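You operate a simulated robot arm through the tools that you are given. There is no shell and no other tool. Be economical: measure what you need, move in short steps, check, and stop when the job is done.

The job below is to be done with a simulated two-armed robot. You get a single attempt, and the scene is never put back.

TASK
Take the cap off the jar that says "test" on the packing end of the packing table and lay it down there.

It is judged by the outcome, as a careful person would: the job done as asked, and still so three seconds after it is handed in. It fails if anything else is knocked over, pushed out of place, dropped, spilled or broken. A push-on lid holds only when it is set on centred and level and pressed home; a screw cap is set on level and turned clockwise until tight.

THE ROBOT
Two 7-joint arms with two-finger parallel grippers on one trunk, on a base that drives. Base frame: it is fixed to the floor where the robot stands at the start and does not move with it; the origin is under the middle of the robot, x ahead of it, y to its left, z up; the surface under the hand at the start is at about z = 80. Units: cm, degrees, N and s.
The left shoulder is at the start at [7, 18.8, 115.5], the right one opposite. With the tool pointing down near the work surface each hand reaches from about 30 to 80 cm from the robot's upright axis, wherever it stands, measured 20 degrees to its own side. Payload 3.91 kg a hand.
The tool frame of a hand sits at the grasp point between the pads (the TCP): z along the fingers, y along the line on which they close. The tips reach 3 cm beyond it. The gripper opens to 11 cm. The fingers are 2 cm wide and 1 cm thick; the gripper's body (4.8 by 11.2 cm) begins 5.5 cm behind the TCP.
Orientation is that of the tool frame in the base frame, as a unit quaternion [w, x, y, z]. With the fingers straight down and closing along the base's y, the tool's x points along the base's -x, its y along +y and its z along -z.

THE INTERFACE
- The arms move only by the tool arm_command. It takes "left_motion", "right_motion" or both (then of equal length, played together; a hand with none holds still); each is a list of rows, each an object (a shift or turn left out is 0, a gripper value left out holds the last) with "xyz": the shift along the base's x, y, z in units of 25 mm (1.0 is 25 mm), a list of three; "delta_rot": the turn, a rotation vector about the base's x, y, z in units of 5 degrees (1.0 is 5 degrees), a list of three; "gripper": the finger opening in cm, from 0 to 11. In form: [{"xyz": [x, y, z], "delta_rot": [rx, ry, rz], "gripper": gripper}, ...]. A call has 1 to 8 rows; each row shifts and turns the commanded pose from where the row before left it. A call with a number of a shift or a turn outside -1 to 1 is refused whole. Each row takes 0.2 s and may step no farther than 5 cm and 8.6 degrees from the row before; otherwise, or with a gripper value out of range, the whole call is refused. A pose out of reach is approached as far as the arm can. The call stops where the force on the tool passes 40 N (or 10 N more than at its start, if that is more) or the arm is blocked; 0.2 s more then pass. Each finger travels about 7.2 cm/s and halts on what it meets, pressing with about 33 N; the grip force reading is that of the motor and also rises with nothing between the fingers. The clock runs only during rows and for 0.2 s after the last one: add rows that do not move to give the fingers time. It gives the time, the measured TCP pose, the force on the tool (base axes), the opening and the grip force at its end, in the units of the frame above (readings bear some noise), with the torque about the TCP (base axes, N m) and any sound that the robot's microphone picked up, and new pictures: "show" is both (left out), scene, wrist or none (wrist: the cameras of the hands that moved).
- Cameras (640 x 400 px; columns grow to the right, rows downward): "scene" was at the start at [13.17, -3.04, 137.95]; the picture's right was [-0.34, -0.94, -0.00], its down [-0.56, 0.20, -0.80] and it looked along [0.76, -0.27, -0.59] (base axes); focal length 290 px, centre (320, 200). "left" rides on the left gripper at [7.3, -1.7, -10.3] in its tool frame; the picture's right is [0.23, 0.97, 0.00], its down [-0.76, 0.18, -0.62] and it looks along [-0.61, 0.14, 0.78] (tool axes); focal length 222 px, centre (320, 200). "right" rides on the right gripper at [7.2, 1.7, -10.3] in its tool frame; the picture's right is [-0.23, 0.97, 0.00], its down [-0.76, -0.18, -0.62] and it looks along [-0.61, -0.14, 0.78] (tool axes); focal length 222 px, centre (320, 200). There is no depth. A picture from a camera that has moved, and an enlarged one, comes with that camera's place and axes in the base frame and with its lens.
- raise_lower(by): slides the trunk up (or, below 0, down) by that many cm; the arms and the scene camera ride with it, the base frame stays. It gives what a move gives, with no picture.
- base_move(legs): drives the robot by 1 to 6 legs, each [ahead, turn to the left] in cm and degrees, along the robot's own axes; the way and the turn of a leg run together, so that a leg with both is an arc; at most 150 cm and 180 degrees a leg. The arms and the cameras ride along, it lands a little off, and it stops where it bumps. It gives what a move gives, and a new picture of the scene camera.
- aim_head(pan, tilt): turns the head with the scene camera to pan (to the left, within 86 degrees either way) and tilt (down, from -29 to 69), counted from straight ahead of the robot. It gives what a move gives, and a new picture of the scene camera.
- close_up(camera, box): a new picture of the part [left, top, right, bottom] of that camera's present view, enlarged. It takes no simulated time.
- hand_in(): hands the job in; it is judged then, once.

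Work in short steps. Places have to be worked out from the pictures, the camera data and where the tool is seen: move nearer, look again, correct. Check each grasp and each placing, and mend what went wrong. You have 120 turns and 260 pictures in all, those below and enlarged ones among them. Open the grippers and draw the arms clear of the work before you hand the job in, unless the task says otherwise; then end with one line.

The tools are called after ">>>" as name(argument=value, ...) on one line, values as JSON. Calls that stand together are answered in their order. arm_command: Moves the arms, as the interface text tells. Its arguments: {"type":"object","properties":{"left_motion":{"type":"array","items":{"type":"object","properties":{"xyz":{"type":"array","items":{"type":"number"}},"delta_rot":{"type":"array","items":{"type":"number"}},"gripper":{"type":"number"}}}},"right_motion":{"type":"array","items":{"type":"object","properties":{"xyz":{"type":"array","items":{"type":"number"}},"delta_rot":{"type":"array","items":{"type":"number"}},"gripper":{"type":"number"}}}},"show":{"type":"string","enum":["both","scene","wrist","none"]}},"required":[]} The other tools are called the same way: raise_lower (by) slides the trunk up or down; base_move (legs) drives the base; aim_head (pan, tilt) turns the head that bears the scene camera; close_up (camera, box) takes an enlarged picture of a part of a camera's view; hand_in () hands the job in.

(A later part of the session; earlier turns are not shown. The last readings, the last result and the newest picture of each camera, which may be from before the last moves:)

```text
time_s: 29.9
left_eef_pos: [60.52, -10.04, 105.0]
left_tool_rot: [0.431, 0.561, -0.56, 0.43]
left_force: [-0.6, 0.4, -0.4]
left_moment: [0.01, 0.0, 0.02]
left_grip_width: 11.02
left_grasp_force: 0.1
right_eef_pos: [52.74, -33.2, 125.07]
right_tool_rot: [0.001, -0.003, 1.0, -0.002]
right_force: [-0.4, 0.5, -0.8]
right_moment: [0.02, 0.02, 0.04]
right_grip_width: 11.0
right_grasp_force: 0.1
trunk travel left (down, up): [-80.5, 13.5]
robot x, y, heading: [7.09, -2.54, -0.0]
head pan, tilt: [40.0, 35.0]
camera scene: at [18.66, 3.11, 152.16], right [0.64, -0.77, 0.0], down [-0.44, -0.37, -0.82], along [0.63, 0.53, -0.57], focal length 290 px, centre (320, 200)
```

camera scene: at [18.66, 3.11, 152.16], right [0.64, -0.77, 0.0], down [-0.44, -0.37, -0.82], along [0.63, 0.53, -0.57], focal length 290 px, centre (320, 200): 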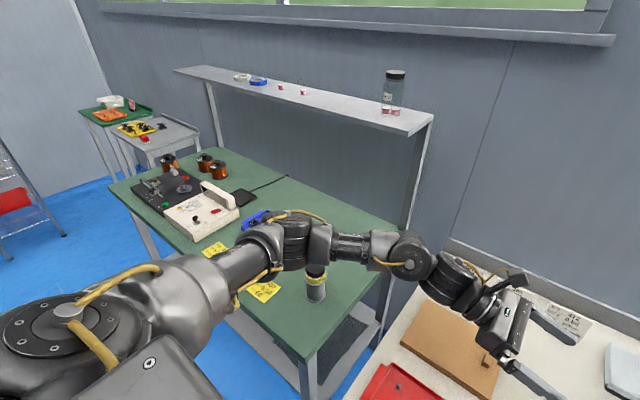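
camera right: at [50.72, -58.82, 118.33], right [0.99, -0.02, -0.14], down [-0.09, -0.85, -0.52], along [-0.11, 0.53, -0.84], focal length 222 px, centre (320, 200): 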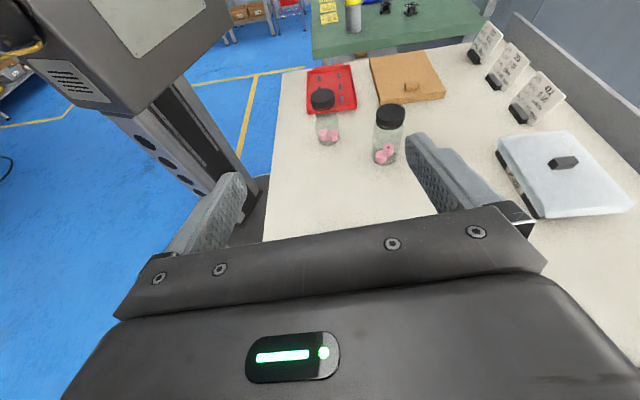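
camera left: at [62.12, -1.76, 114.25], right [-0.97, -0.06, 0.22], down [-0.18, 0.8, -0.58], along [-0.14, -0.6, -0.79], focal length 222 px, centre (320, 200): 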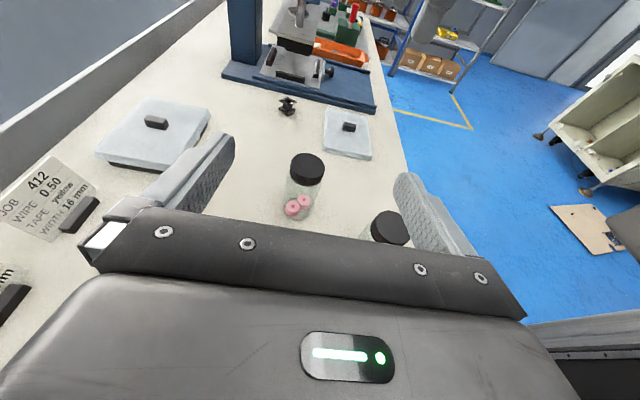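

By apparent size, the elbow is near (44, 29, 119), well above and in front of the yellow-banded jar at (59, 39, 90). I'll continue down to the pre-grasp height and aim the head back.

>>> aim_head(pan=-5, tilt=48)

>>> arm_command(left_motion=[{"xyz": [0, 0, -0.8]}, {"xyz": [0, 0, -0.8]}, {"xyz": [0, 0, -0.8]}, {"xyz": [0, 0, -0.8]}, {"xyz": [0, 0, -0.8]}, {"xyz": [0, 0, -0.8]}, {"xyz": [0, 0, -0.8]}, {"xyz": [0, 0, -0.8]}])

```text
time_s: 31.0
left_eef_pos: [60.5, -10.04, 104.96]
left_tool_rot: [0.431, 0.561, -0.561, 0.43]
left_force: [0.8, -0.9, -0.3]
left_moment: [0.02, 0.01, 0.02]
left_grip_width: 11.0
left_grasp_force: 0.0
right_eef_pos: [52.64, -33.22, 125.19]
right_tool_rot: [0.0, -0.003, 1.0, -0.001]
right_force: [0.4, 0.1, 0.0]
right_moment: [-0.01, 0.02, 0.02]
right_grip_width: 11.0
right_grasp_force: 0.1
trunk travel left (down, up): [-80.5, 13.5]
robot x, y, heading: [6.63, -2.31, -0.2]
head pan, tilt: [-5.0, 48.0]
camera scene: at [19.74, -3.23, 150.26], right [-0.09, -1.0, 0.0], down [-0.74, 0.06, -0.67], along [0.67, -0.06, -0.74], focal length 290 px, centre (320, 200)
```

scene: 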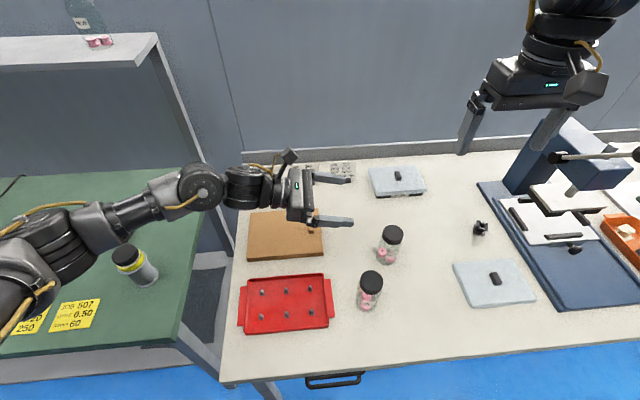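

```text
time_s: 32.8
left_eef_pos: [60.34, -10.07, 88.9]
left_tool_rot: [-0.432, -0.561, 0.561, -0.43]
left_force: [-0.3, -0.4, -0.3]
left_moment: [-0.03, -0.01, 0.02]
left_grip_width: 10.97
left_grasp_force: 0.2
right_eef_pos: [52.68, -33.28, 125.15]
right_tool_rot: [0.0, -0.002, 1.0, -0.001]
right_force: [0.1, -0.7, 0.0]
right_moment: [0.03, 0.0, 0.0]
right_grip_width: 11.03
right_grasp_force: 0.1
trunk travel left (down, up): [-80.5, 13.5]
robot x, y, heading: [6.76, -2.4, 0.2]
head pan, tilt: [-5.0, 48.0]
camera scene: at [19.76, -3.27, 150.26], right [-0.09, -1.0, 0.0], down [-0.74, 0.07, -0.67], along [0.67, -0.06, -0.74], focal length 290 px, centre (320, 200)
camera left: at [62.06, -1.81, 98.65], right [-0.97, -0.06, 0.22], down [-0.18, 0.8, -0.58], along [-0.14, -0.6, -0.79], focal length 222 px, centre (320, 200)
```

scene: 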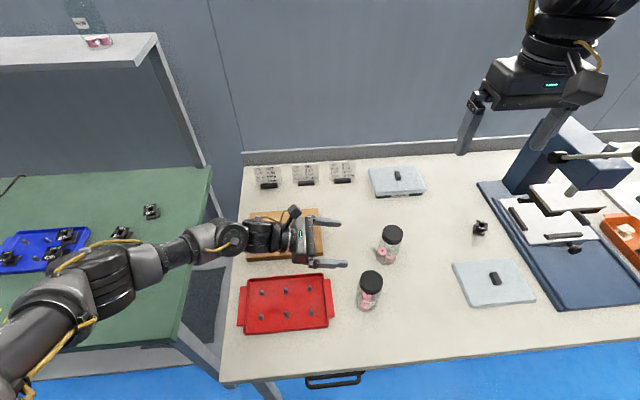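
left: 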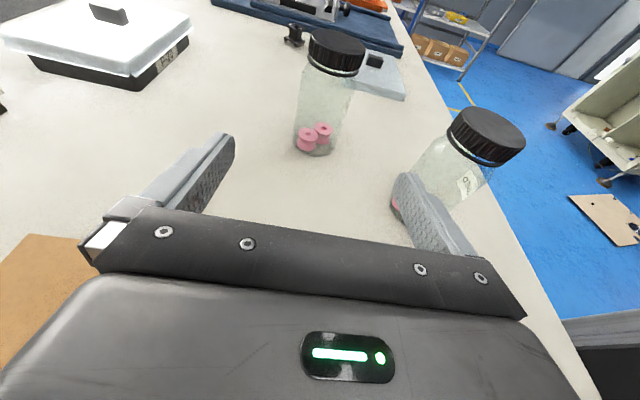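

The left hand is on line with the jar (x≈60.3), and the near finger will clear the USED jar (its edge is at x≈51.3). I narrow the gripper to 8.5 cm and advance most of the way.

>>> arm_command(left_motion=[{"gripper": 8.5}, {"gripper": 8.5}, {"xyz": [0, -0.85, -0.228]}, {"xyz": [0, -0.85, -0.228]}, {"xyz": [0, -0.85, -0.228]}, {"xyz": [0, -0.85, -0.228]}])

```text
time_s: 34.2
left_eef_pos: [60.41, -18.6, 86.86]
left_tool_rot: [0.431, 0.562, -0.561, 0.429]
left_force: [-0.2, 0.1, 1.1]
left_moment: [-0.01, -0.02, 0.02]
left_grip_width: 8.49
left_grasp_force: 0.0
right_eef_pos: [52.67, -33.4, 125.13]
right_tool_rot: [0.0, -0.002, 1.0, -0.002]
right_force: [-0.9, 0.0, 0.0]
right_moment: [-0.02, 0.0, -0.01]
right_grip_width: 11.01
right_grasp_force: 0.1
trunk travel left (down, up): [-80.5, 13.5]
robot x, y, heading: [6.74, -2.14, -0.1]
head pan, tilt: [-5.0, 48.0]
camera scene: at [19.74, -3.42, 150.26], right [-0.09, -1.0, 0.0], down [-0.74, 0.07, -0.67], along [0.67, -0.06, -0.74], focal length 290 px, centre (320, 200)
camera left: at [62.09, -10.33, 96.46], right [-0.97, -0.06, 0.22], down [-0.18, 0.8, -0.57], along [-0.14, -0.6, -0.79], focal length 222 px, centre (320, 200)
```

scene: 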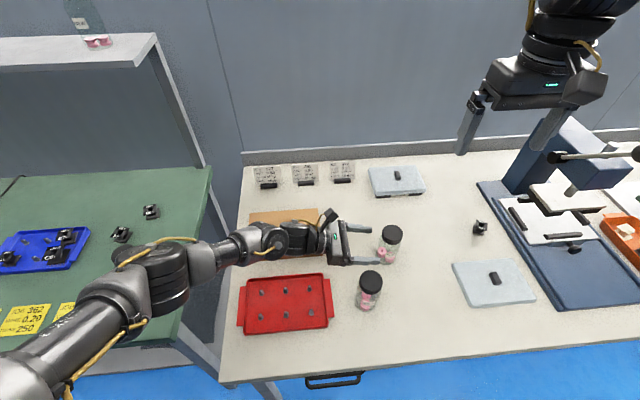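
left: 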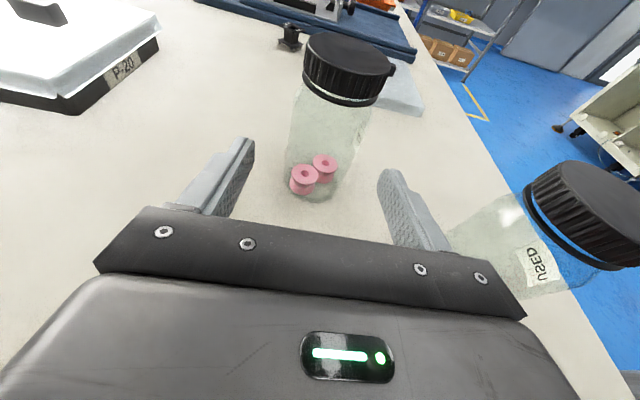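

The jar is centred between the fingers. I go the last 6 cm.

>>> arm_command(left_motion=[{"xyz": [0, -0.62, -0.16]}, {"xyz": [0, -0.62, -0.16]}, {"xyz": [0, -0.62, -0.16]}, {"xyz": [0, -0.62, -0.16]}])

>>> close_up(camera="scene", box=[310, 190, 450, 320])

```text
time_s: 35.2
left_eef_pos: [60.44, -24.67, 85.22]
left_tool_rot: [0.431, 0.561, -0.561, 0.43]
left_force: [-0.2, 0.2, -0.1]
left_moment: [0.01, -0.01, -0.02]
left_grip_width: 8.5
left_grasp_force: 0.2
right_eef_pos: [52.68, -33.42, 125.14]
right_tool_rot: [0.0, -0.002, 1.0, 0.0]
right_force: [-0.1, -0.4, -0.1]
right_moment: [0.01, 0.0, 0.0]
right_grip_width: 11.0
right_grasp_force: 0.1
trunk travel left (down, up): [-80.5, 13.5]
robot x, y, heading: [6.68, -2.68, 0.4]
head pan, tilt: [-5.0, 48.0]
camera scene: at [19.7, -3.43, 150.26], right [-0.09, -1.0, 0.0], down [-0.74, 0.07, -0.67], along [0.67, -0.06, -0.74], focal length 290 px, centre (320, 200)
camera left: at [62.15, -16.58, 94.91], right [-0.97, -0.06, 0.22], down [-0.18, 0.8, -0.57], along [-0.14, -0.6, -0.79], focal length 222 px, centre (320, 200)
```

scene: 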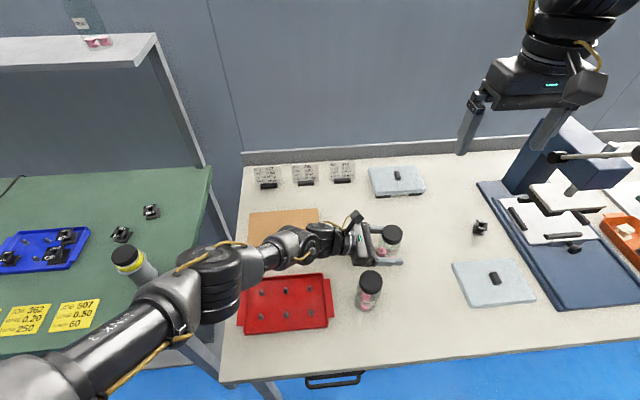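
left: 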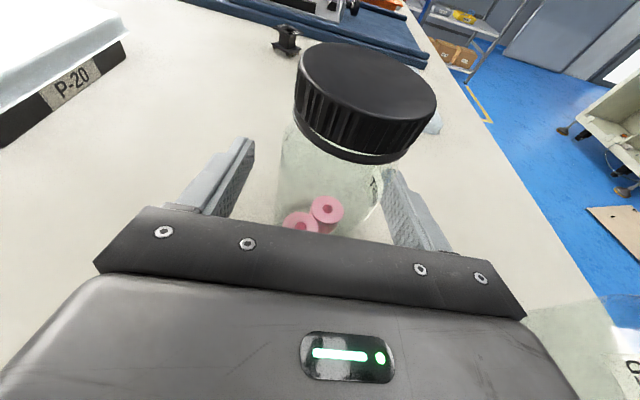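

```text
3.08 times, centred on (380, 255) of scene
camera zoom: at [19.7, -3.43, 150.26], right [-0.09, -1.0, 0.0], down [-0.74, 0.07, -0.67], along [0.67, -0.06, -0.74], focal length 894 px, centre (135, 31)
```

zoom: 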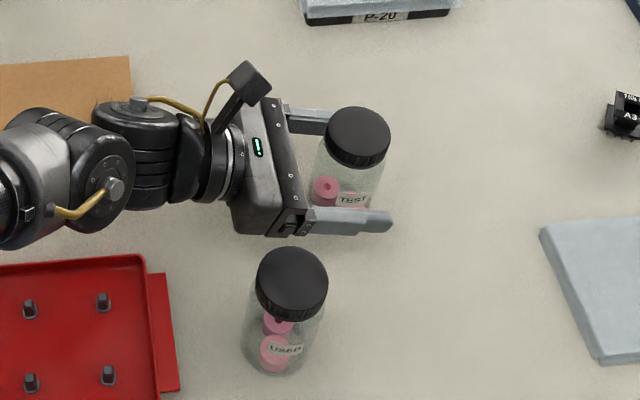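

The jar sits between the fingers, with its centre at (60.4, -25.1). I close the left gripper on the jar body.

>>> arm_command(left_motion=[{"gripper": 6.5}, {"gripper": 6}, {"gripper": 5.5}, {"gripper": 5}, {"gripper": 4.5}, {"gripper": 4}, {}, {}])

>>> close_up(camera="scene", box=[310, 190, 450, 320])

```text
time_s: 37.0
left_eef_pos: [60.45, -24.71, 85.14]
left_tool_rot: [0.431, 0.562, -0.56, 0.43]
left_force: [-0.2, -0.1, 0.1]
left_moment: [-0.03, -0.01, -0.01]
left_grip_width: 5.48
left_grasp_force: 33.0
right_eef_pos: [52.7, -33.33, 125.24]
right_tool_rot: [0.0, -0.003, 1.0, -0.001]
right_force: [-0.6, -0.3, -0.4]
right_moment: [0.0, -0.01, 0.0]
right_grip_width: 11.01
right_grasp_force: 0.1
trunk travel left (down, up): [-80.5, 13.5]
robot x, y, heading: [7.16, -2.2, 0.1]
head pan, tilt: [-5.0, 48.0]
camera scene: at [19.73, -3.26, 150.26], right [-0.09, -1.0, 0.0], down [-0.74, 0.07, -0.67], along [0.67, -0.06, -0.74], focal length 290 px, centre (320, 200)
camera left: at [62.14, -16.47, 94.9], right [-0.97, -0.06, 0.22], down [-0.18, 0.8, -0.57], along [-0.14, -0.6, -0.79], focal length 222 px, centre (320, 200)
```

scene: 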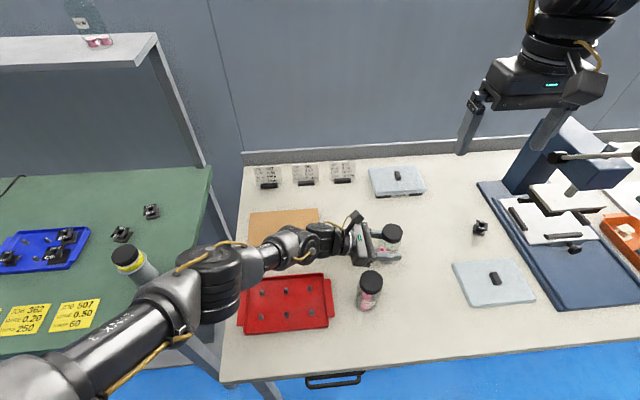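
left: 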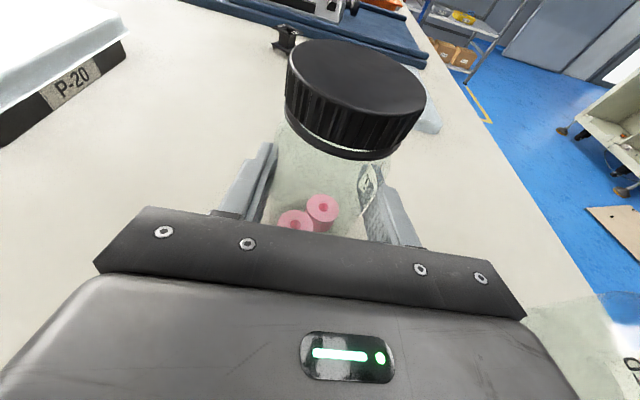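

```text
3.08 times, centred on (380, 255) of scene
camera zoom: at [19.73, -3.26, 150.26], right [-0.09, -1.0, 0.0], down [-0.74, 0.07, -0.67], along [0.67, -0.06, -0.74], focal length 894 px, centre (135, 31)
```

zoom: 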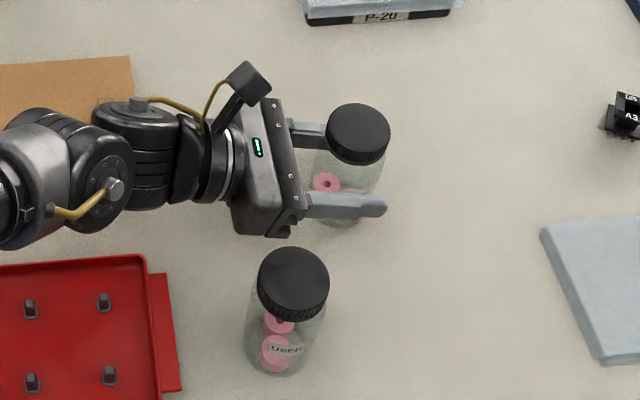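

Held firmly: 5.48 cm wide at 33 N, with the jar axis at x≈60.45. Next I bring the right hand over the cap, turning it -60° about vertical to leave room for counter-clockwise turning, and set the opening to 8 cm.

>>> arm_command(right_motion=[{"xyz": [0.39, 0.41, -0.5], "delta_rot": [0, 0, -1], "gripper": 8}, {"xyz": [0.39, 0.41, -0.8], "delta_rot": [0, 0, -1]}, {"xyz": [0.39, 0.41, -0.8], "delta_rot": [0, 0, -1]}, {"xyz": [0.39, 0.41, -0.8], "delta_rot": [0, 0, -1]}, {"xyz": [0.39, 0.41, -0.8], "delta_rot": [0, 0, -1]}, {"xyz": [0.39, 0.41, -0.8], "delta_rot": [0, 0, -1]}, {"xyz": [0.38, 0.41, -0.8], "delta_rot": [0, 0, -1]}, {"xyz": [0.38, 0.41, -0.8], "delta_rot": [0, 0, -1]}], show="none")

>>> arm_command(right_motion=[{"delta_rot": [0, 0, -1]}, {"delta_rot": [0, 0, -1]}, {"delta_rot": [0, 0, -1]}, {"delta_rot": [0, 0, -1]}])

>>> close_up(camera="scene", box=[310, 130, 450, 290])

```text
time_s: 38.8
left_eef_pos: [60.47, -24.69, 85.09]
left_tool_rot: [-0.431, -0.561, 0.561, -0.429]
left_force: [0.2, -0.8, 0.8]
left_moment: [-0.03, -0.01, 0.0]
left_grip_width: 5.51
left_grasp_force: 33.2
right_eef_pos: [66.14, -36.05, 114.08]
right_tool_rot: [-0.001, 0.339, 0.941, 0.002]
right_force: [0.4, 0.8, -0.6]
right_moment: [0.03, 0.03, -0.03]
right_grip_width: 8.02
right_grasp_force: 0.0
right hand out of reach, approached as far as the arm can: row 3, 4, 5, 6, 7, 8
trunk travel left (down, up): [-80.5, 13.5]
robot x, y, heading: [7.01, -2.52, 0.0]
head pan, tilt: [-5.0, 48.0]
```

```text
time_s: 39.8
left_eef_pos: [60.38, -24.89, 85.19]
left_tool_rot: [0.431, 0.561, -0.561, 0.43]
left_force: [0.3, -0.2, 0.7]
left_moment: [-0.03, -0.02, -0.01]
left_grip_width: 5.52
left_grasp_force: 32.7
right_eef_pos: [69.01, -44.82, 114.13]
right_tool_rot: [-0.001, 0.497, 0.868, 0.002]
right_force: [0.2, -0.1, -0.3]
right_moment: [0.01, 0.02, 0.0]
right_grip_width: 7.99
right_grasp_force: 0.0
right hand out of reach, approached as far as the arm can: row 1, 2, 3, 4
trunk travel left (down, up): [-80.5, 13.5]
robot x, y, heading: [6.61, -2.62, -0.1]
head pan, tilt: [-5.0, 48.0]
camera scene: at [19.72, -3.33, 150.26], right [-0.09, -1.0, 0.0], down [-0.74, 0.07, -0.67], along [0.67, -0.06, -0.74], focal length 290 px, centre (320, 200)
camera right: at [66.73, -37.83, 124.56], right [0.95, 0.3, 0.0], down [0.23, -0.75, 0.62], along [0.19, -0.59, -0.78], focal length 222 px, centre (320, 200)
```

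scene: 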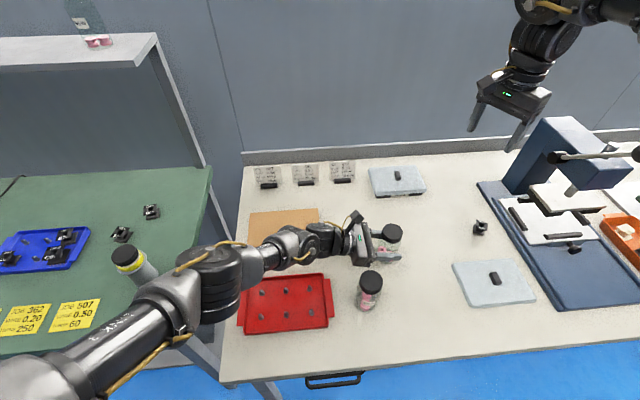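
right: 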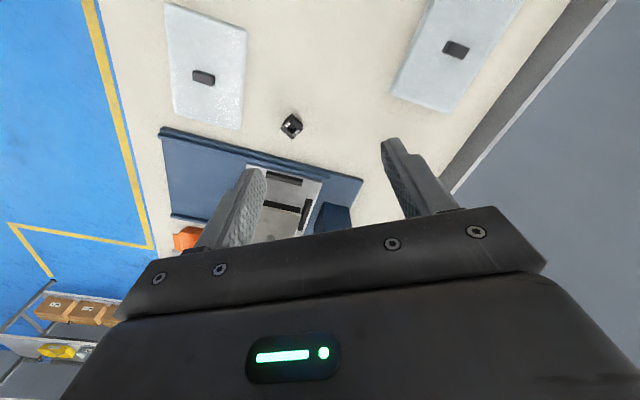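

```text
2.50 times, centred on (380, 210) of scene
camera zoom: at [19.72, -3.33, 150.26], right [-0.09, -1.0, 0.0], down [-0.74, 0.07, -0.67], along [0.67, -0.06, -0.74], focal length 726 px, centre (170, 175)
```

zoom: 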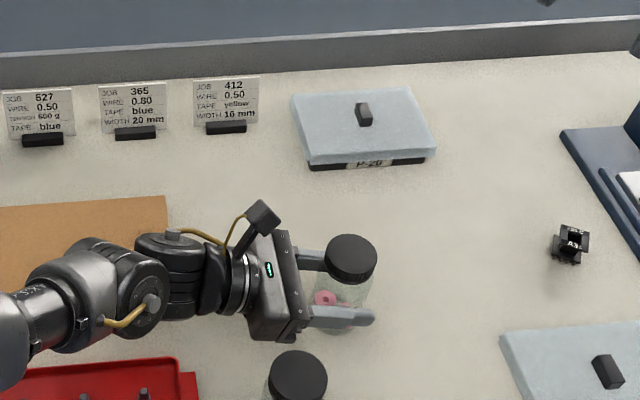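

Yaw -60° pushes the right arm to a limit and it drifted aside, still free. I turn it back to 0° yaw and see whether it returns over the jar.

>>> arm_command(right_motion=[{"delta_rot": [0, 0, 1]}, {"delta_rot": [0, 0, 1]}, {"delta_rot": [0, 0, 1]}, {"delta_rot": [0, 0, 1]}, {"delta_rot": [0, 0, 1]}, {"delta_rot": [0, 0, 1]}, {"delta_rot": [0, 0, 1]}, {"delta_rot": [0, 0, 1]}], show="none")

>>> arm_command(right_motion=[{"delta_rot": [0, 0, 1]}, {"delta_rot": [0, 0, 1]}, {"delta_rot": [0, 0, 1]}, {"delta_rot": [0, 0, 1]}, {}])

```text
time_s: 41.6
left_eef_pos: [60.44, -24.85, 85.18]
left_tool_rot: [0.432, 0.561, -0.561, 0.43]
left_force: [0.1, 0.2, 0.7]
left_moment: [0.0, -0.07, 0.0]
left_grip_width: 5.52
left_grasp_force: 33.3
right_eef_pos: [68.94, -44.94, 114.23]
right_tool_rot: [-0.001, 0.17, 0.985, -0.001]
right_force: [1.2, 0.1, 0.2]
right_moment: [0.01, -0.01, 0.01]
right_grip_width: 8.04
right_grasp_force: 0.0
trunk travel left (down, up): [-80.5, 13.5]
robot x, y, heading: [7.1, -2.55, 0.0]
head pan, tilt: [-5.0, 48.0]
```

```text
time_s: 42.8
left_eef_pos: [60.48, -24.64, 85.13]
left_tool_rot: [0.432, 0.561, -0.56, 0.43]
left_force: [-0.3, 0.6, 0.8]
left_moment: [0.0, -0.04, 0.01]
left_grip_width: 5.49
left_grasp_force: 33.4
right_eef_pos: [68.99, -44.72, 114.21]
right_tool_rot: [0.0, -0.004, 1.0, -0.002]
right_force: [-0.4, 0.3, 0.9]
right_moment: [0.02, 0.01, -0.04]
right_grip_width: 7.98
right_grasp_force: 0.1
trunk travel left (down, up): [-80.5, 13.5]
robot x, y, heading: [6.76, -2.31, 0.2]
head pan, tilt: [-5.0, 48.0]
camera scene: at [19.73, -3.26, 150.26], right [-0.09, -1.0, 0.0], down [-0.74, 0.07, -0.67], along [0.67, -0.06, -0.74], focal length 290 px, centre (320, 200)
camera right: at [61.67, -43.18, 124.5], right [0.22, 0.98, 0.0], down [0.76, -0.17, 0.62], along [0.61, -0.14, -0.78], focal length 222 px, centre (320, 200)
```

scene: 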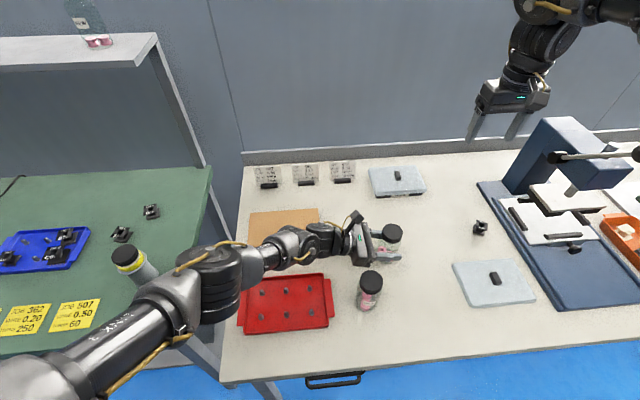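
right: 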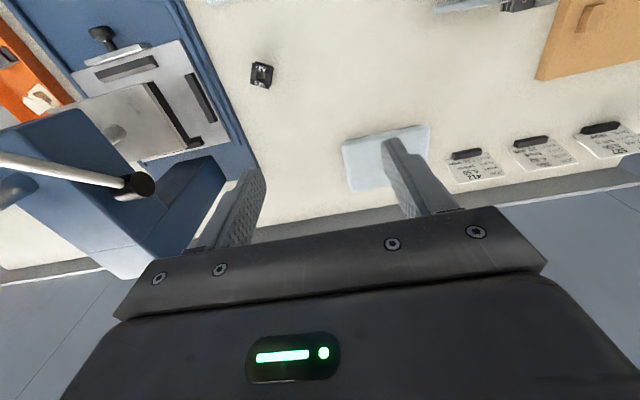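

The commanded pose is now at (69, -45, 114) with yaw 0 and no reach warnings. I'll shift over the jar at this height.

>>> arm_command(right_motion=[{"xyz": [-0.43, 0.98, 0]}, {"xyz": [-0.43, 0.98, 0]}, {"xyz": [-0.43, 0.98, 0]}, {"xyz": [-0.43, 0.98, 0]}, {"xyz": [-0.43, 0.98, 0]}, {"xyz": [-0.43, 0.98, 0]}, {"xyz": [-0.43, 0.98, 0]}, {"xyz": [-0.43, 0.98, 0]}])

```text
time_s: 44.6
left_eef_pos: [60.34, -24.7, 85.25]
left_tool_rot: [0.432, 0.561, -0.561, 0.43]
left_force: [0.7, -0.1, 0.0]
left_moment: [0.02, -0.03, 0.0]
left_grip_width: 5.53
left_grasp_force: 32.8
right_eef_pos: [58.6, -27.36, 114.34]
right_tool_rot: [0.0, -0.002, 1.0, 0.002]
right_force: [0.4, -0.4, 0.5]
right_moment: [-0.01, 0.0, -0.01]
right_grip_width: 8.0
right_grasp_force: 0.0
right hand out of reach, approached as far as the arm can: row 6, 7, 8
trunk travel left (down, up): [-80.5, 13.5]
robot x, y, heading: [6.88, -2.44, 0.2]
head pan, tilt: [-5.0, 48.0]
camera scene: at [19.69, -3.22, 150.26], right [-0.09, -1.0, 0.0], down [-0.74, 0.07, -0.67], along [0.67, -0.06, -0.74], focal length 290 px, centre (320, 200)
camera right: at [51.3, -25.67, 124.65], right [0.22, 0.97, 0.0], down [0.76, -0.17, 0.62], along [0.61, -0.14, -0.78], focal length 222 px, centre (320, 200)
```

scene: 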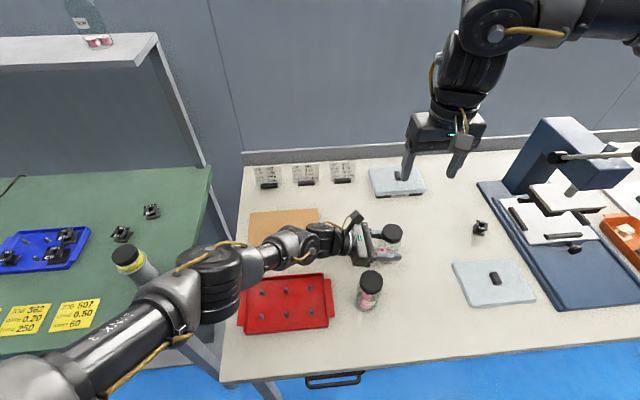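
right: 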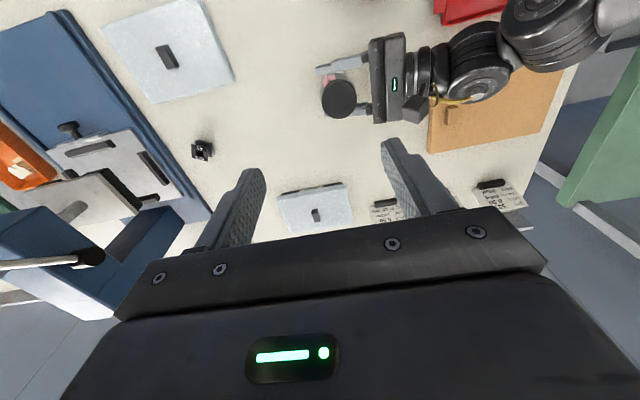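

Nearly there, though the arm is limited at this height. I lower to z≈102, still above the cap, while correcting toward (60.4, -25.1).

>>> arm_command(right_motion=[{"xyz": [0, 0, -0.8]}, {"xyz": [0, 0, -0.8]}, {"xyz": [0, 0, -0.8]}, {"xyz": [0, 0, -0.8]}, {"xyz": [0, 0, -0.8]}, {}])

```text
time_s: 46.0
left_eef_pos: [60.46, -24.73, 85.24]
left_tool_rot: [0.432, 0.561, -0.56, 0.43]
left_force: [0.3, -0.9, -0.1]
left_moment: [-0.04, -0.02, -0.01]
left_grip_width: 5.49
left_grasp_force: 33.2
right_eef_pos: [57.43, -29.17, 105.12]
right_tool_rot: [0.0, -0.002, 1.0, 0.0]
right_force: [0.3, -0.6, -0.7]
right_moment: [0.0, 0.01, 0.01]
right_grip_width: 8.01
right_grasp_force: 0.1
right hand out of reach, approached as far as the arm can: row 2, 3, 4, 5
trunk travel left (down, up): [-80.5, 13.5]
robot x, y, heading: [7.06, -2.36, 0.1]
head pan, tilt: [-5.0, 48.0]
camera scene: at [19.74, -3.26, 150.26], right [-0.09, -1.0, 0.0], down [-0.74, 0.07, -0.67], along [0.67, -0.06, -0.74], focal length 290 px, centre (320, 200)
camera right: at [50.12, -27.56, 115.43], right [0.22, 0.98, 0.0], down [0.76, -0.17, 0.62], along [0.61, -0.14, -0.78], focal length 222 px, centre (320, 200)
```

scene: 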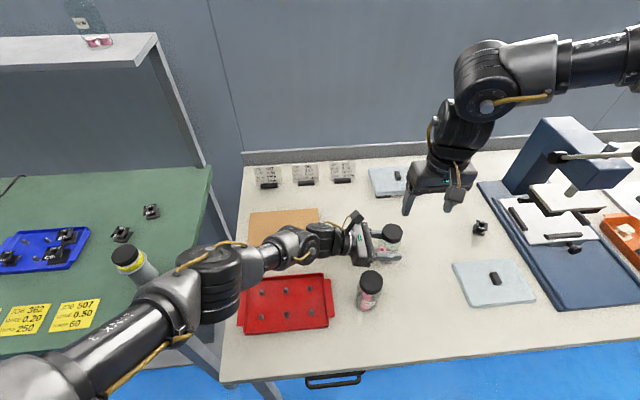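
right: 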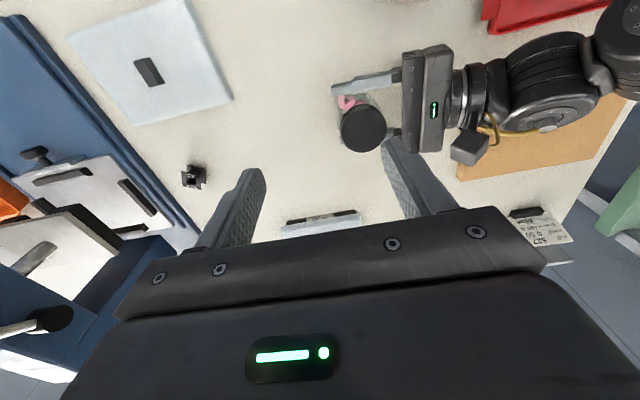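

The elbow has swung wide, so the wrist yaw is at its limit. Turning the hand counter-clockwise should relieve it. I yaw +40° in place and re-read.

>>> arm_command(right_motion=[{"delta_rot": [0, 0, 1]}, {"delta_rot": [0, 0, 1]}, {"delta_rot": [0, 0, 1]}, {"delta_rot": [0, 0, 1]}, {"delta_rot": [0, 0, 1]}, {"delta_rot": [0, 0, 1]}, {"delta_rot": [0, 0, 1]}, {"delta_rot": [0, 0, 1]}], show="none")

>>> arm_command(right_motion=[{"xyz": [0.4, 0.55, 0]}, {"xyz": [0.4, 0.55, 0]}, {"xyz": [0.4, 0.55, 0]}])

```text
time_s: 47.8
left_eef_pos: [60.33, -24.79, 85.2]
left_tool_rot: [0.432, 0.561, -0.561, 0.43]
left_force: [0.2, 0.4, 0.5]
left_moment: [0.02, -0.03, 0.03]
left_grip_width: 5.5
left_grasp_force: 32.8
right_eef_pos: [57.29, -29.2, 105.16]
right_tool_rot: [0.0, -0.346, 0.938, -0.001]
right_force: [0.9, 0.5, -0.3]
right_moment: [-0.01, 0.01, -0.01]
right_grip_width: 7.99
right_grasp_force: 0.2
trunk travel left (down, up): [-80.5, 13.5]
robot x, y, heading: [7.2, -2.61, 0.2]
head pan, tilt: [-5.0, 48.0]
```

```text
time_s: 48.6
left_eef_pos: [60.42, -24.71, 85.22]
left_tool_rot: [0.431, 0.561, -0.561, 0.43]
left_force: [-0.4, -0.6, 0.5]
left_moment: [-0.01, -0.04, 0.02]
left_grip_width: 5.49
left_grasp_force: 32.6
right_eef_pos: [58.06, -28.76, 106.66]
right_tool_rot: [0.002, -0.345, 0.939, -0.001]
right_force: [-0.2, -0.3, 0.1]
right_moment: [0.0, -0.03, 0.01]
right_grip_width: 8.02
right_grasp_force: 0.2
right hand out of reach, approached as far as the arm can: row 1, 2, 3
trunk travel left (down, up): [-80.5, 13.5]
robot x, y, heading: [6.77, -2.49, 0.2]
head pan, tilt: [-5.0, 48.0]
camera scene: at [19.73, -3.25, 150.26], right [-0.09, -1.0, 0.0], down [-0.74, 0.07, -0.67], along [0.67, -0.06, -0.74], focal length 290 px, centre (320, 200)
camera right: at [51.24, -32.2, 116.87], right [-0.46, 0.89, 0.0], down [0.69, 0.36, 0.62], along [0.56, 0.29, -0.78], focal length 222 px, centre (320, 200)
```

scene: 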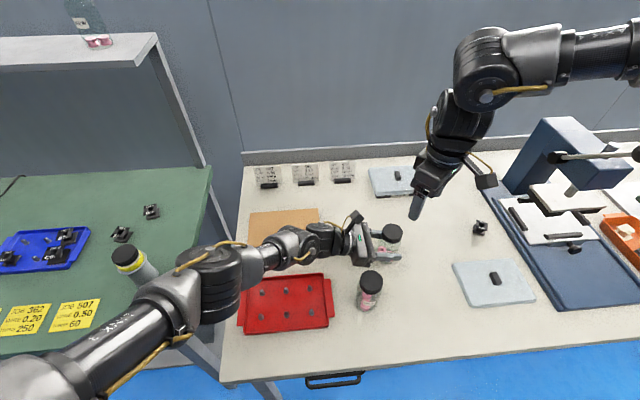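
right: 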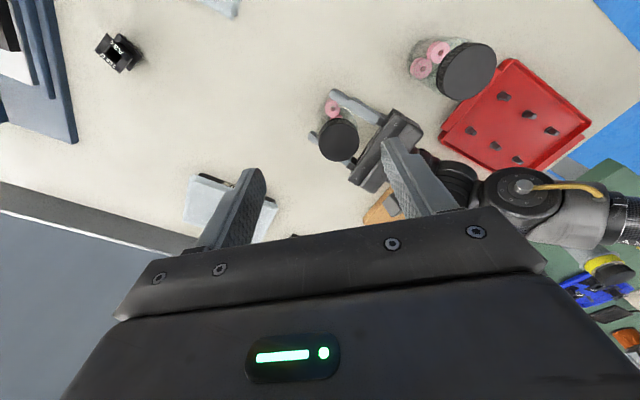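

Still limited: the elbow posture is poor. I'll bring the right hand back up to its original home pose relative to the robot, so the arm can unwind, and approach again.

>>> arm_command(right_motion=[{"xyz": [-0.1, -0.2, 0.9], "delta_rot": [0, 0, -0.8]}, {"xyz": [-0.1, -0.7, 0.95], "delta_rot": [0, 0, -0.8]}, {"xyz": [-0.2, -0.7, 0.95], "delta_rot": [0, 0, -0.8]}, {"xyz": [-0.2, -0.7, 0.95], "delta_rot": [0, 0, -0.8]}, {"xyz": [-0.2, -0.7, 0.95], "delta_rot": [0, 0, -0.8]}, {"xyz": [-0.2, -0.7, 0.95], "delta_rot": [0, 0, -0.8]}, {"xyz": [-0.2, -0.7, 0.95], "delta_rot": [0, 0, -0.8]}, {"xyz": [-0.2, -0.7, 0.95], "delta_rot": [0, 0, -0.8]}], show="none")

>>> arm_command(right_motion=[{"xyz": [0, -0.7, 0.95], "delta_rot": [0, 0, -0.8]}, {"xyz": [0, -0.3, 0.7], "delta_rot": [0, 0, -0.8]}, {"xyz": [0, 0, 0]}], show="none")

>>> aim_head(pan=-40, tilt=25)

```text
time_s: 50.4
left_eef_pos: [60.48, -24.75, 85.14]
left_tool_rot: [0.431, 0.562, -0.561, 0.43]
left_force: [-1.2, 0.2, 0.0]
left_moment: [-0.04, -0.02, 0.03]
left_grip_width: 5.5
left_grasp_force: 33.3
right_eef_pos: [54.27, -41.66, 125.56]
right_tool_rot: [0.0, -0.072, 0.997, -0.001]
right_force: [0.1, 0.4, -0.2]
right_moment: [0.0, -0.03, 0.0]
right_grip_width: 8.02
right_grasp_force: 0.0
trunk travel left (down, up): [-80.5, 13.5]
robot x, y, heading: [7.11, -2.66, 0.2]
head pan, tilt: [-5.0, 48.0]
```

```text
time_s: 51.2
left_eef_pos: [60.37, -24.62, 85.09]
left_tool_rot: [0.432, 0.561, -0.56, 0.43]
left_force: [-0.3, 1.0, 1.0]
left_moment: [0.0, -0.04, 0.03]
left_grip_width: 5.5
left_grasp_force: 33.0
right_eef_pos: [54.26, -44.0, 129.66]
right_tool_rot: [0.0, -0.003, 1.0, -0.001]
right_force: [0.3, -0.8, -0.2]
right_moment: [0.03, -0.01, 0.01]
right_grip_width: 8.02
right_grasp_force: 0.0
trunk travel left (down, up): [-80.5, 13.5]
robot x, y, heading: [6.78, -2.53, 0.2]
head pan, tilt: [-5.0, 48.0]
```

```text
time_s: 52.2
left_eef_pos: [60.54, -24.69, 85.14]
left_tool_rot: [-0.432, -0.561, 0.561, -0.429]
left_force: [-0.1, 0.3, 0.0]
left_moment: [-0.03, -0.03, -0.01]
left_grip_width: 5.49
left_grasp_force: 33.1
right_eef_pos: [54.36, -43.98, 129.52]
right_tool_rot: [0.0, -0.003, 1.0, -0.001]
right_force: [0.0, 0.0, 0.1]
right_moment: [0.02, 0.01, 0.02]
right_grip_width: 7.99
right_grasp_force: 0.0
trunk travel left (down, up): [-80.5, 13.5]
robot x, y, heading: [6.8, -2.45, 0.1]
head pan, tilt: [-40.0, 25.0]
camera scene: at [18.94, -8.49, 153.73], right [-0.64, -0.77, 0.0], down [-0.32, 0.27, -0.91], along [0.69, -0.58, -0.42], focal length 290 px, centre (320, 200)
```

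scene: 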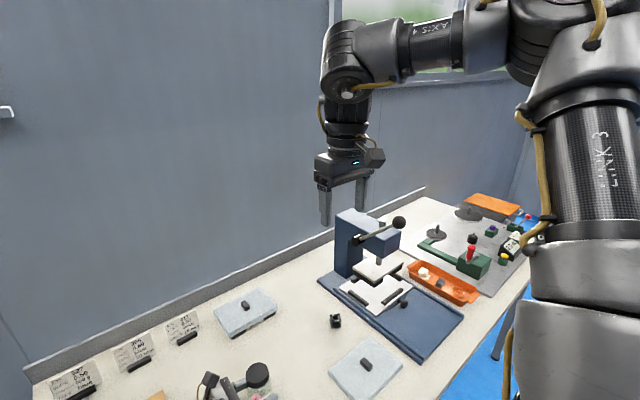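

The arm is back in a clean elbow-up posture. I retry the approach with yaw kept at 0, moving over the jar while still high.

>>> arm_command(right_motion=[{"xyz": [0.3, 0.94, -0.4]}, {"xyz": [0.3, 0.94, -0.4]}, {"xyz": [0.3, 0.94, -0.4]}, {"xyz": [0.3, 0.94, -0.4]}, {"xyz": [0.3, 0.94, -0.4]}, {"xyz": [0.3, 0.94, -0.4]}, {"xyz": [0.3, 0.94, -0.4]}, {"xyz": [0.3, 0.94, -0.4]}], show="scene")

```text
time_s: 54.0
left_eef_pos: [60.41, -24.75, 85.09]
left_tool_rot: [0.431, 0.561, -0.56, 0.431]
left_force: [-0.3, 0.1, 0.9]
left_moment: [-0.01, -0.04, 0.01]
left_grip_width: 5.54
left_grasp_force: 32.4
right_eef_pos: [57.7, -28.42, 120.66]
right_tool_rot: [0.001, -0.003, 1.0, 0.0]
right_force: [-0.6, 0.0, 0.2]
right_moment: [-0.01, 0.03, 0.0]
right_grip_width: 8.02
right_grasp_force: 0.0
right hand out of reach, approached as far as the arm can: row 6, 7, 8
trunk travel left (down, up): [-80.5, 13.5]
robot x, y, heading: [6.67, -2.17, 0.1]
head pan, tilt: [-40.0, 25.0]
camera scene: at [18.96, -8.48, 153.74], right [-0.64, -0.77, 0.0], down [-0.32, 0.27, -0.91], along [0.69, -0.58, -0.42], focal length 290 px, centre (320, 200)
```

scene: 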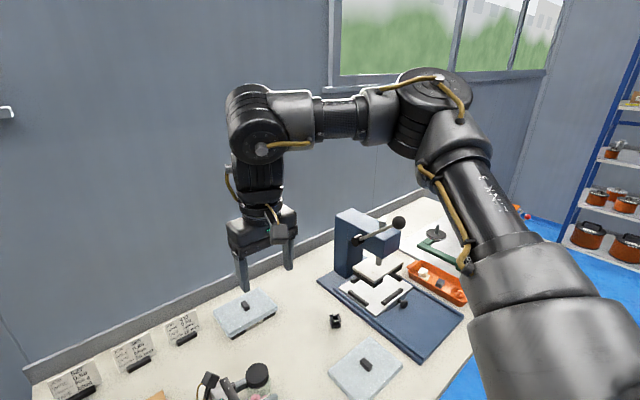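

The right arm keeps stopping at the same inward angle, whatever the height or yaw. The fix is to turn the robot left so the jar lies more to its right. I'll release the jar, withdraw the left hand along its approach line, and then turn.

>>> arm_command(left_motion=[{"gripper": 5.9}, {"gripper": 6.5}, {"gripper": 7.5}, {"gripper": 8.5}, {}], show="none")

>>> arm_command(left_motion=[{"xyz": [0, 0.4, 0.11]}, {"xyz": [0, 0.8, 0.21]}, {"xyz": [0, 0.85, 0.228]}, {"xyz": [0, 0.85, 0.228]}, {"xyz": [0, 0.85, 0.228]}, {"xyz": [0, 0.85, 0.228]}, {"xyz": [0, 0.85, 0.228]}, {"xyz": [0, 0.4, 0.228]}], show="wrist")

>>> arm_command(left_motion=[{"xyz": [0, 0, 0.9]}, {"xyz": [0, 0, 0.9]}, {"xyz": [0, 0, 0.9]}, {"xyz": [0, 0, 0.9]}, {"xyz": [0, 0, 0.9]}], show="none")

>>> base_move(legs=[[0, 20]])

>>> aim_head(pan=-30, tilt=48)

```text
time_s: 55.2
left_eef_pos: [60.48, -24.7, 85.17]
left_tool_rot: [0.431, 0.561, -0.56, 0.43]
left_force: [0.0, 0.7, -0.3]
left_moment: [-0.02, 0.0, 0.02]
left_grip_width: 8.54
left_grasp_force: 0.1
right_eef_pos: [57.82, -28.57, 120.72]
right_tool_rot: [0.001, -0.003, 1.0, 0.001]
right_force: [-0.5, -0.3, -0.6]
right_moment: [0.01, -0.01, -0.02]
right_grip_width: 8.01
right_grasp_force: 0.2
trunk travel left (down, up): [-80.5, 13.5]
robot x, y, heading: [6.78, -2.73, 0.1]
head pan, tilt: [-40.0, 25.0]
```

```text
time_s: 57.0
left_eef_pos: [60.42, -10.06, 89.36]
left_tool_rot: [-0.432, -0.561, 0.561, -0.43]
left_force: [0.3, 0.1, 0.2]
left_moment: [0.0, 0.0, 0.01]
left_grip_width: 8.48
left_grasp_force: 0.0
right_eef_pos: [57.8, -28.41, 120.77]
right_tool_rot: [0.001, -0.004, 1.0, 0.0]
right_force: [-0.1, -0.7, -0.2]
right_moment: [0.01, -0.03, -0.02]
right_grip_width: 7.99
right_grasp_force: 0.0
trunk travel left (down, up): [-80.5, 13.5]
robot x, y, heading: [6.66, -2.54, 0.2]
head pan, tilt: [-40.0, 25.0]
camera left: at [62.02, -1.84, 99.14], right [-0.97, -0.06, 0.22], down [-0.18, 0.8, -0.58], along [-0.14, -0.6, -0.79], focal length 222 px, centre (320, 200)
```

left: 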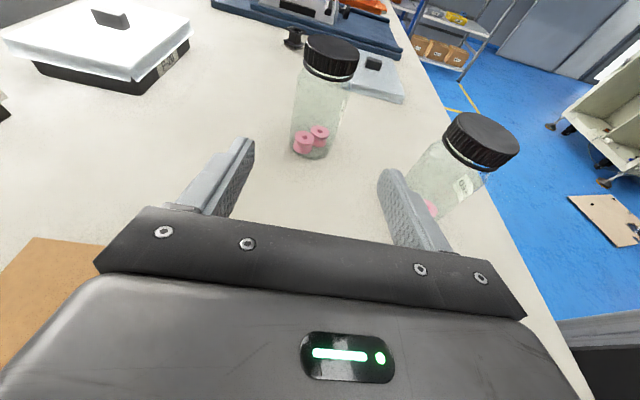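

```text
time_s: 58.2
left_eef_pos: [60.42, -10.04, 100.76]
left_tool_rot: [0.431, 0.561, -0.56, 0.431]
left_force: [-0.1, -0.7, 0.6]
left_moment: [0.01, 0.0, 0.01]
left_grip_width: 8.48
left_grasp_force: 0.0
right_eef_pos: [57.64, -28.52, 120.78]
right_tool_rot: [0.001, -0.002, 1.0, 0.001]
right_force: [0.0, -0.1, 0.2]
right_moment: [0.0, 0.0, 0.01]
right_grip_width: 7.99
right_grasp_force: 0.1
trunk travel left (down, up): [-80.5, 13.5]
robot x, y, heading: [6.8, -3.02, -0.1]
head pan, tilt: [-40.0, 25.0]
```

```text
time_s: 59.7
left_eef_pos: [59.85, 8.45, 100.73]
left_tool_rot: [0.351, 0.65, -0.455, 0.498]
left_force: [-0.4, 0.0, 0.1]
left_moment: [0.01, 0.0, 0.0]
left_grip_width: 8.49
left_grasp_force: 0.0
right_eef_pos: [63.5, -9.65, 120.67]
right_tool_rot: [0.0, -0.174, 0.985, 0.001]
right_force: [0.5, -0.7, -0.2]
right_moment: [0.01, -0.01, 0.0]
right_grip_width: 7.99
right_grasp_force: 0.0
trunk travel left (down, up): [-80.5, 13.5]
robot x, y, heading: [7.1, -2.5, 20.3]
head pan, tilt: [-40.0, 25.0]
camera scene: at [20.26, -4.14, 153.73], right [-0.34, -0.94, 0.0], down [-0.4, 0.15, -0.91], along [0.85, -0.31, -0.42], focal length 290 px, centre (320, 200)
```

scene: 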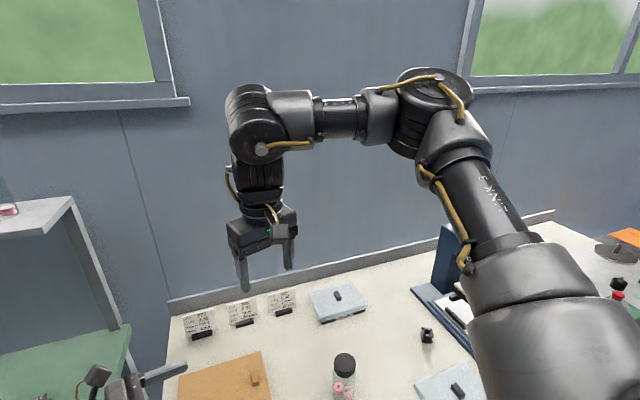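

```text
time_s: 60.6
left_eef_pos: [59.73, 8.61, 100.61]
left_tool_rot: [0.35, 0.65, -0.455, 0.498]
left_force: [0.7, -0.1, -0.5]
left_moment: [0.02, -0.01, -0.01]
left_grip_width: 8.48
left_grasp_force: 0.1
right_eef_pos: [63.53, -9.69, 120.76]
right_tool_rot: [0.001, -0.175, 0.985, 0.0]
right_force: [0.1, -0.4, 0.7]
right_moment: [-0.02, 0.02, -0.04]
right_grip_width: 8.0
right_grasp_force: 0.0
trunk travel left (down, up): [-80.5, 13.5]
robot x, y, heading: [6.64, -2.63, 19.8]
head pan, tilt: [-30.0, 48.0]
camera scene: at [19.34, -2.22, 150.27], right [-0.18, -0.98, 0.0], down [-0.73, 0.13, -0.67], along [0.66, -0.12, -0.74], focal length 290 px, centre (320, 200)
```

scene: 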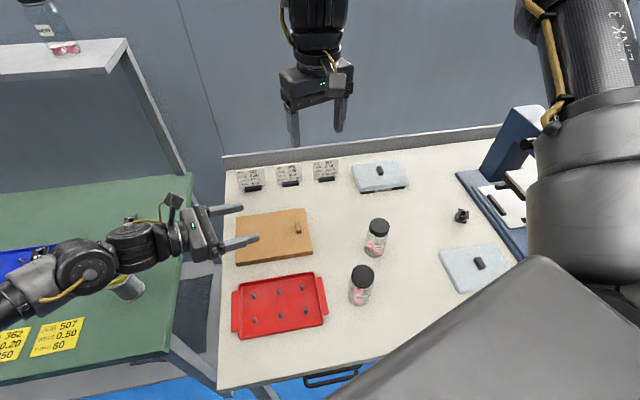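

Before re-gripping with the left hand, I test the right arm's reach over the jar: move to (60.4, -25.1, 108).

>>> arm_command(right_motion=[{"xyz": [-0.155, -0.77, -0.6]}, {"xyz": [-0.155, -0.77, -0.6]}, {"xyz": [-0.155, -0.77, -0.6]}, {"xyz": [-0.155, -0.77, -0.6]}, {"xyz": [-0.155, -0.77, -0.6]}, {"xyz": [-0.155, -0.77, -0.6]}, {"xyz": [-0.155, -0.77, -0.6]}, {"xyz": [-0.155, -0.77, -0.6]}])

```text
time_s: 62.4
left_eef_pos: [59.88, 8.49, 100.69]
left_tool_rot: [0.351, 0.649, -0.456, 0.498]
left_force: [0.6, 0.0, -0.5]
left_moment: [0.0, 0.0, 0.02]
left_grip_width: 8.5
left_grasp_force: 0.1
right_eef_pos: [60.28, -25.07, 108.73]
right_tool_rot: [0.001, -0.175, 0.985, 0.002]
right_force: [0.1, 0.1, 0.5]
right_moment: [0.03, -0.01, 0.0]
right_grip_width: 8.01
right_grasp_force: 0.2
trunk travel left (down, up): [-80.5, 13.5]
robot x, y, heading: [6.86, -2.21, 20.2]
head pan, tilt: [-30.0, 48.0]
camera scene: at [19.36, -2.37, 150.26], right [-0.18, -0.98, 0.0], down [-0.73, 0.13, -0.67], along [0.66, -0.12, -0.74], focal length 290 px, centre (320, 200)
camera right: at [52.89, -26.1, 119.04], right [-0.12, 0.99, 0.0], down [0.78, 0.1, 0.62], along [0.62, 0.08, -0.78], focal length 222 px, centre (320, 200)
```

scene: 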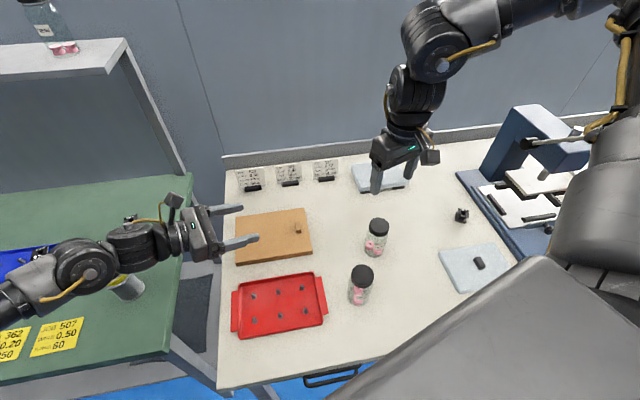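
right: 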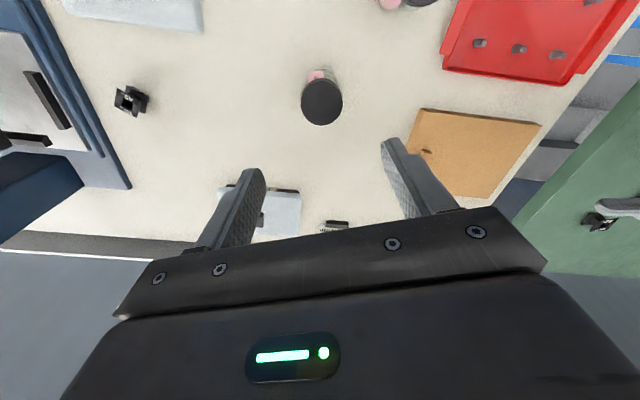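

Reached, with no limit. I lower to z≈98 and test the yaw toward the clockwise side.

>>> arm_command(right_motion=[{"xyz": [0, 0, -0.85]}, {"xyz": [0, 0, -0.85]}, {"xyz": [0, 0, -0.85]}, {"xyz": [0, 0, -0.85]}, {"xyz": [0, 0, -0.85]}], show="none")

>>> arm_command(right_motion=[{"delta_rot": [0, 0, -1]}, {"delta_rot": [0, 0, -1]}, {"delta_rot": [0, 0, -1]}, {"delta_rot": [0, 0, -1]}])

```text
time_s: 63.6
left_eef_pos: [59.93, 8.55, 100.63]
left_tool_rot: [0.351, 0.65, -0.455, 0.498]
left_force: [0.2, -0.2, -0.4]
left_moment: [-0.03, 0.02, -0.02]
left_grip_width: 8.5
left_grasp_force: 0.1
right_eef_pos: [60.56, -24.93, 98.07]
right_tool_rot: [0.0, -0.176, 0.984, 0.001]
right_force: [0.1, 0.2, 0.1]
right_moment: [-0.01, 0.0, -0.01]
right_grip_width: 8.0
right_grasp_force: 0.1
trunk travel left (down, up): [-80.5, 13.5]
robot x, y, heading: [6.77, -2.28, 19.8]
head pan, tilt: [-30.0, 48.0]
```

```text
time_s: 64.6
left_eef_pos: [59.77, 8.48, 100.66]
left_tool_rot: [0.35, 0.65, -0.455, 0.498]
left_force: [-0.4, 0.7, 0.2]
left_moment: [0.02, 0.0, -0.01]
left_grip_width: 8.5
left_grasp_force: 0.0
right_eef_pos: [60.36, -25.0, 98.12]
right_tool_rot: [0.001, 0.0, 1.0, -0.001]
right_force: [-0.2, -0.2, 0.3]
right_moment: [0.02, 0.02, 0.01]
right_grip_width: 7.97
right_grasp_force: 0.0
trunk travel left (down, up): [-80.5, 13.5]
robot x, y, heading: [7.0, -2.78, 20.1]
head pan, tilt: [-30.0, 48.0]
camera scene: at [19.36, -2.24, 150.26], right [-0.18, -0.98, 0.0], down [-0.73, 0.13, -0.67], along [0.66, -0.12, -0.74], focal length 290 px, centre (320, 200)
camera right: at [53.13, -23.35, 108.4], right [0.23, 0.97, 0.0], down [0.76, -0.18, 0.62], along [0.61, -0.14, -0.78], focal length 222 px, centre (320, 200)
```

scene: 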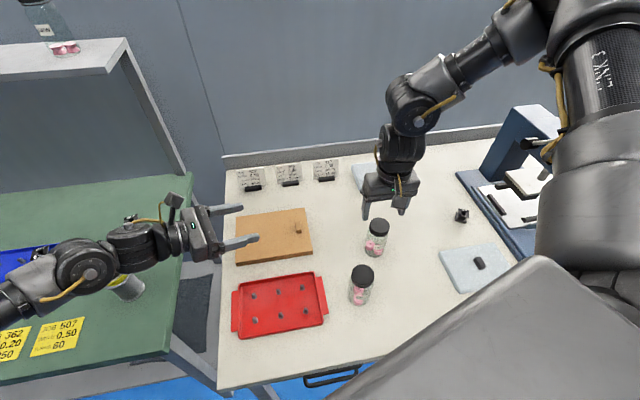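
right: 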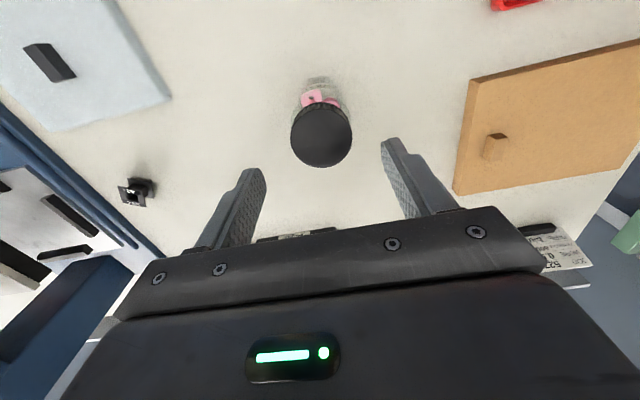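

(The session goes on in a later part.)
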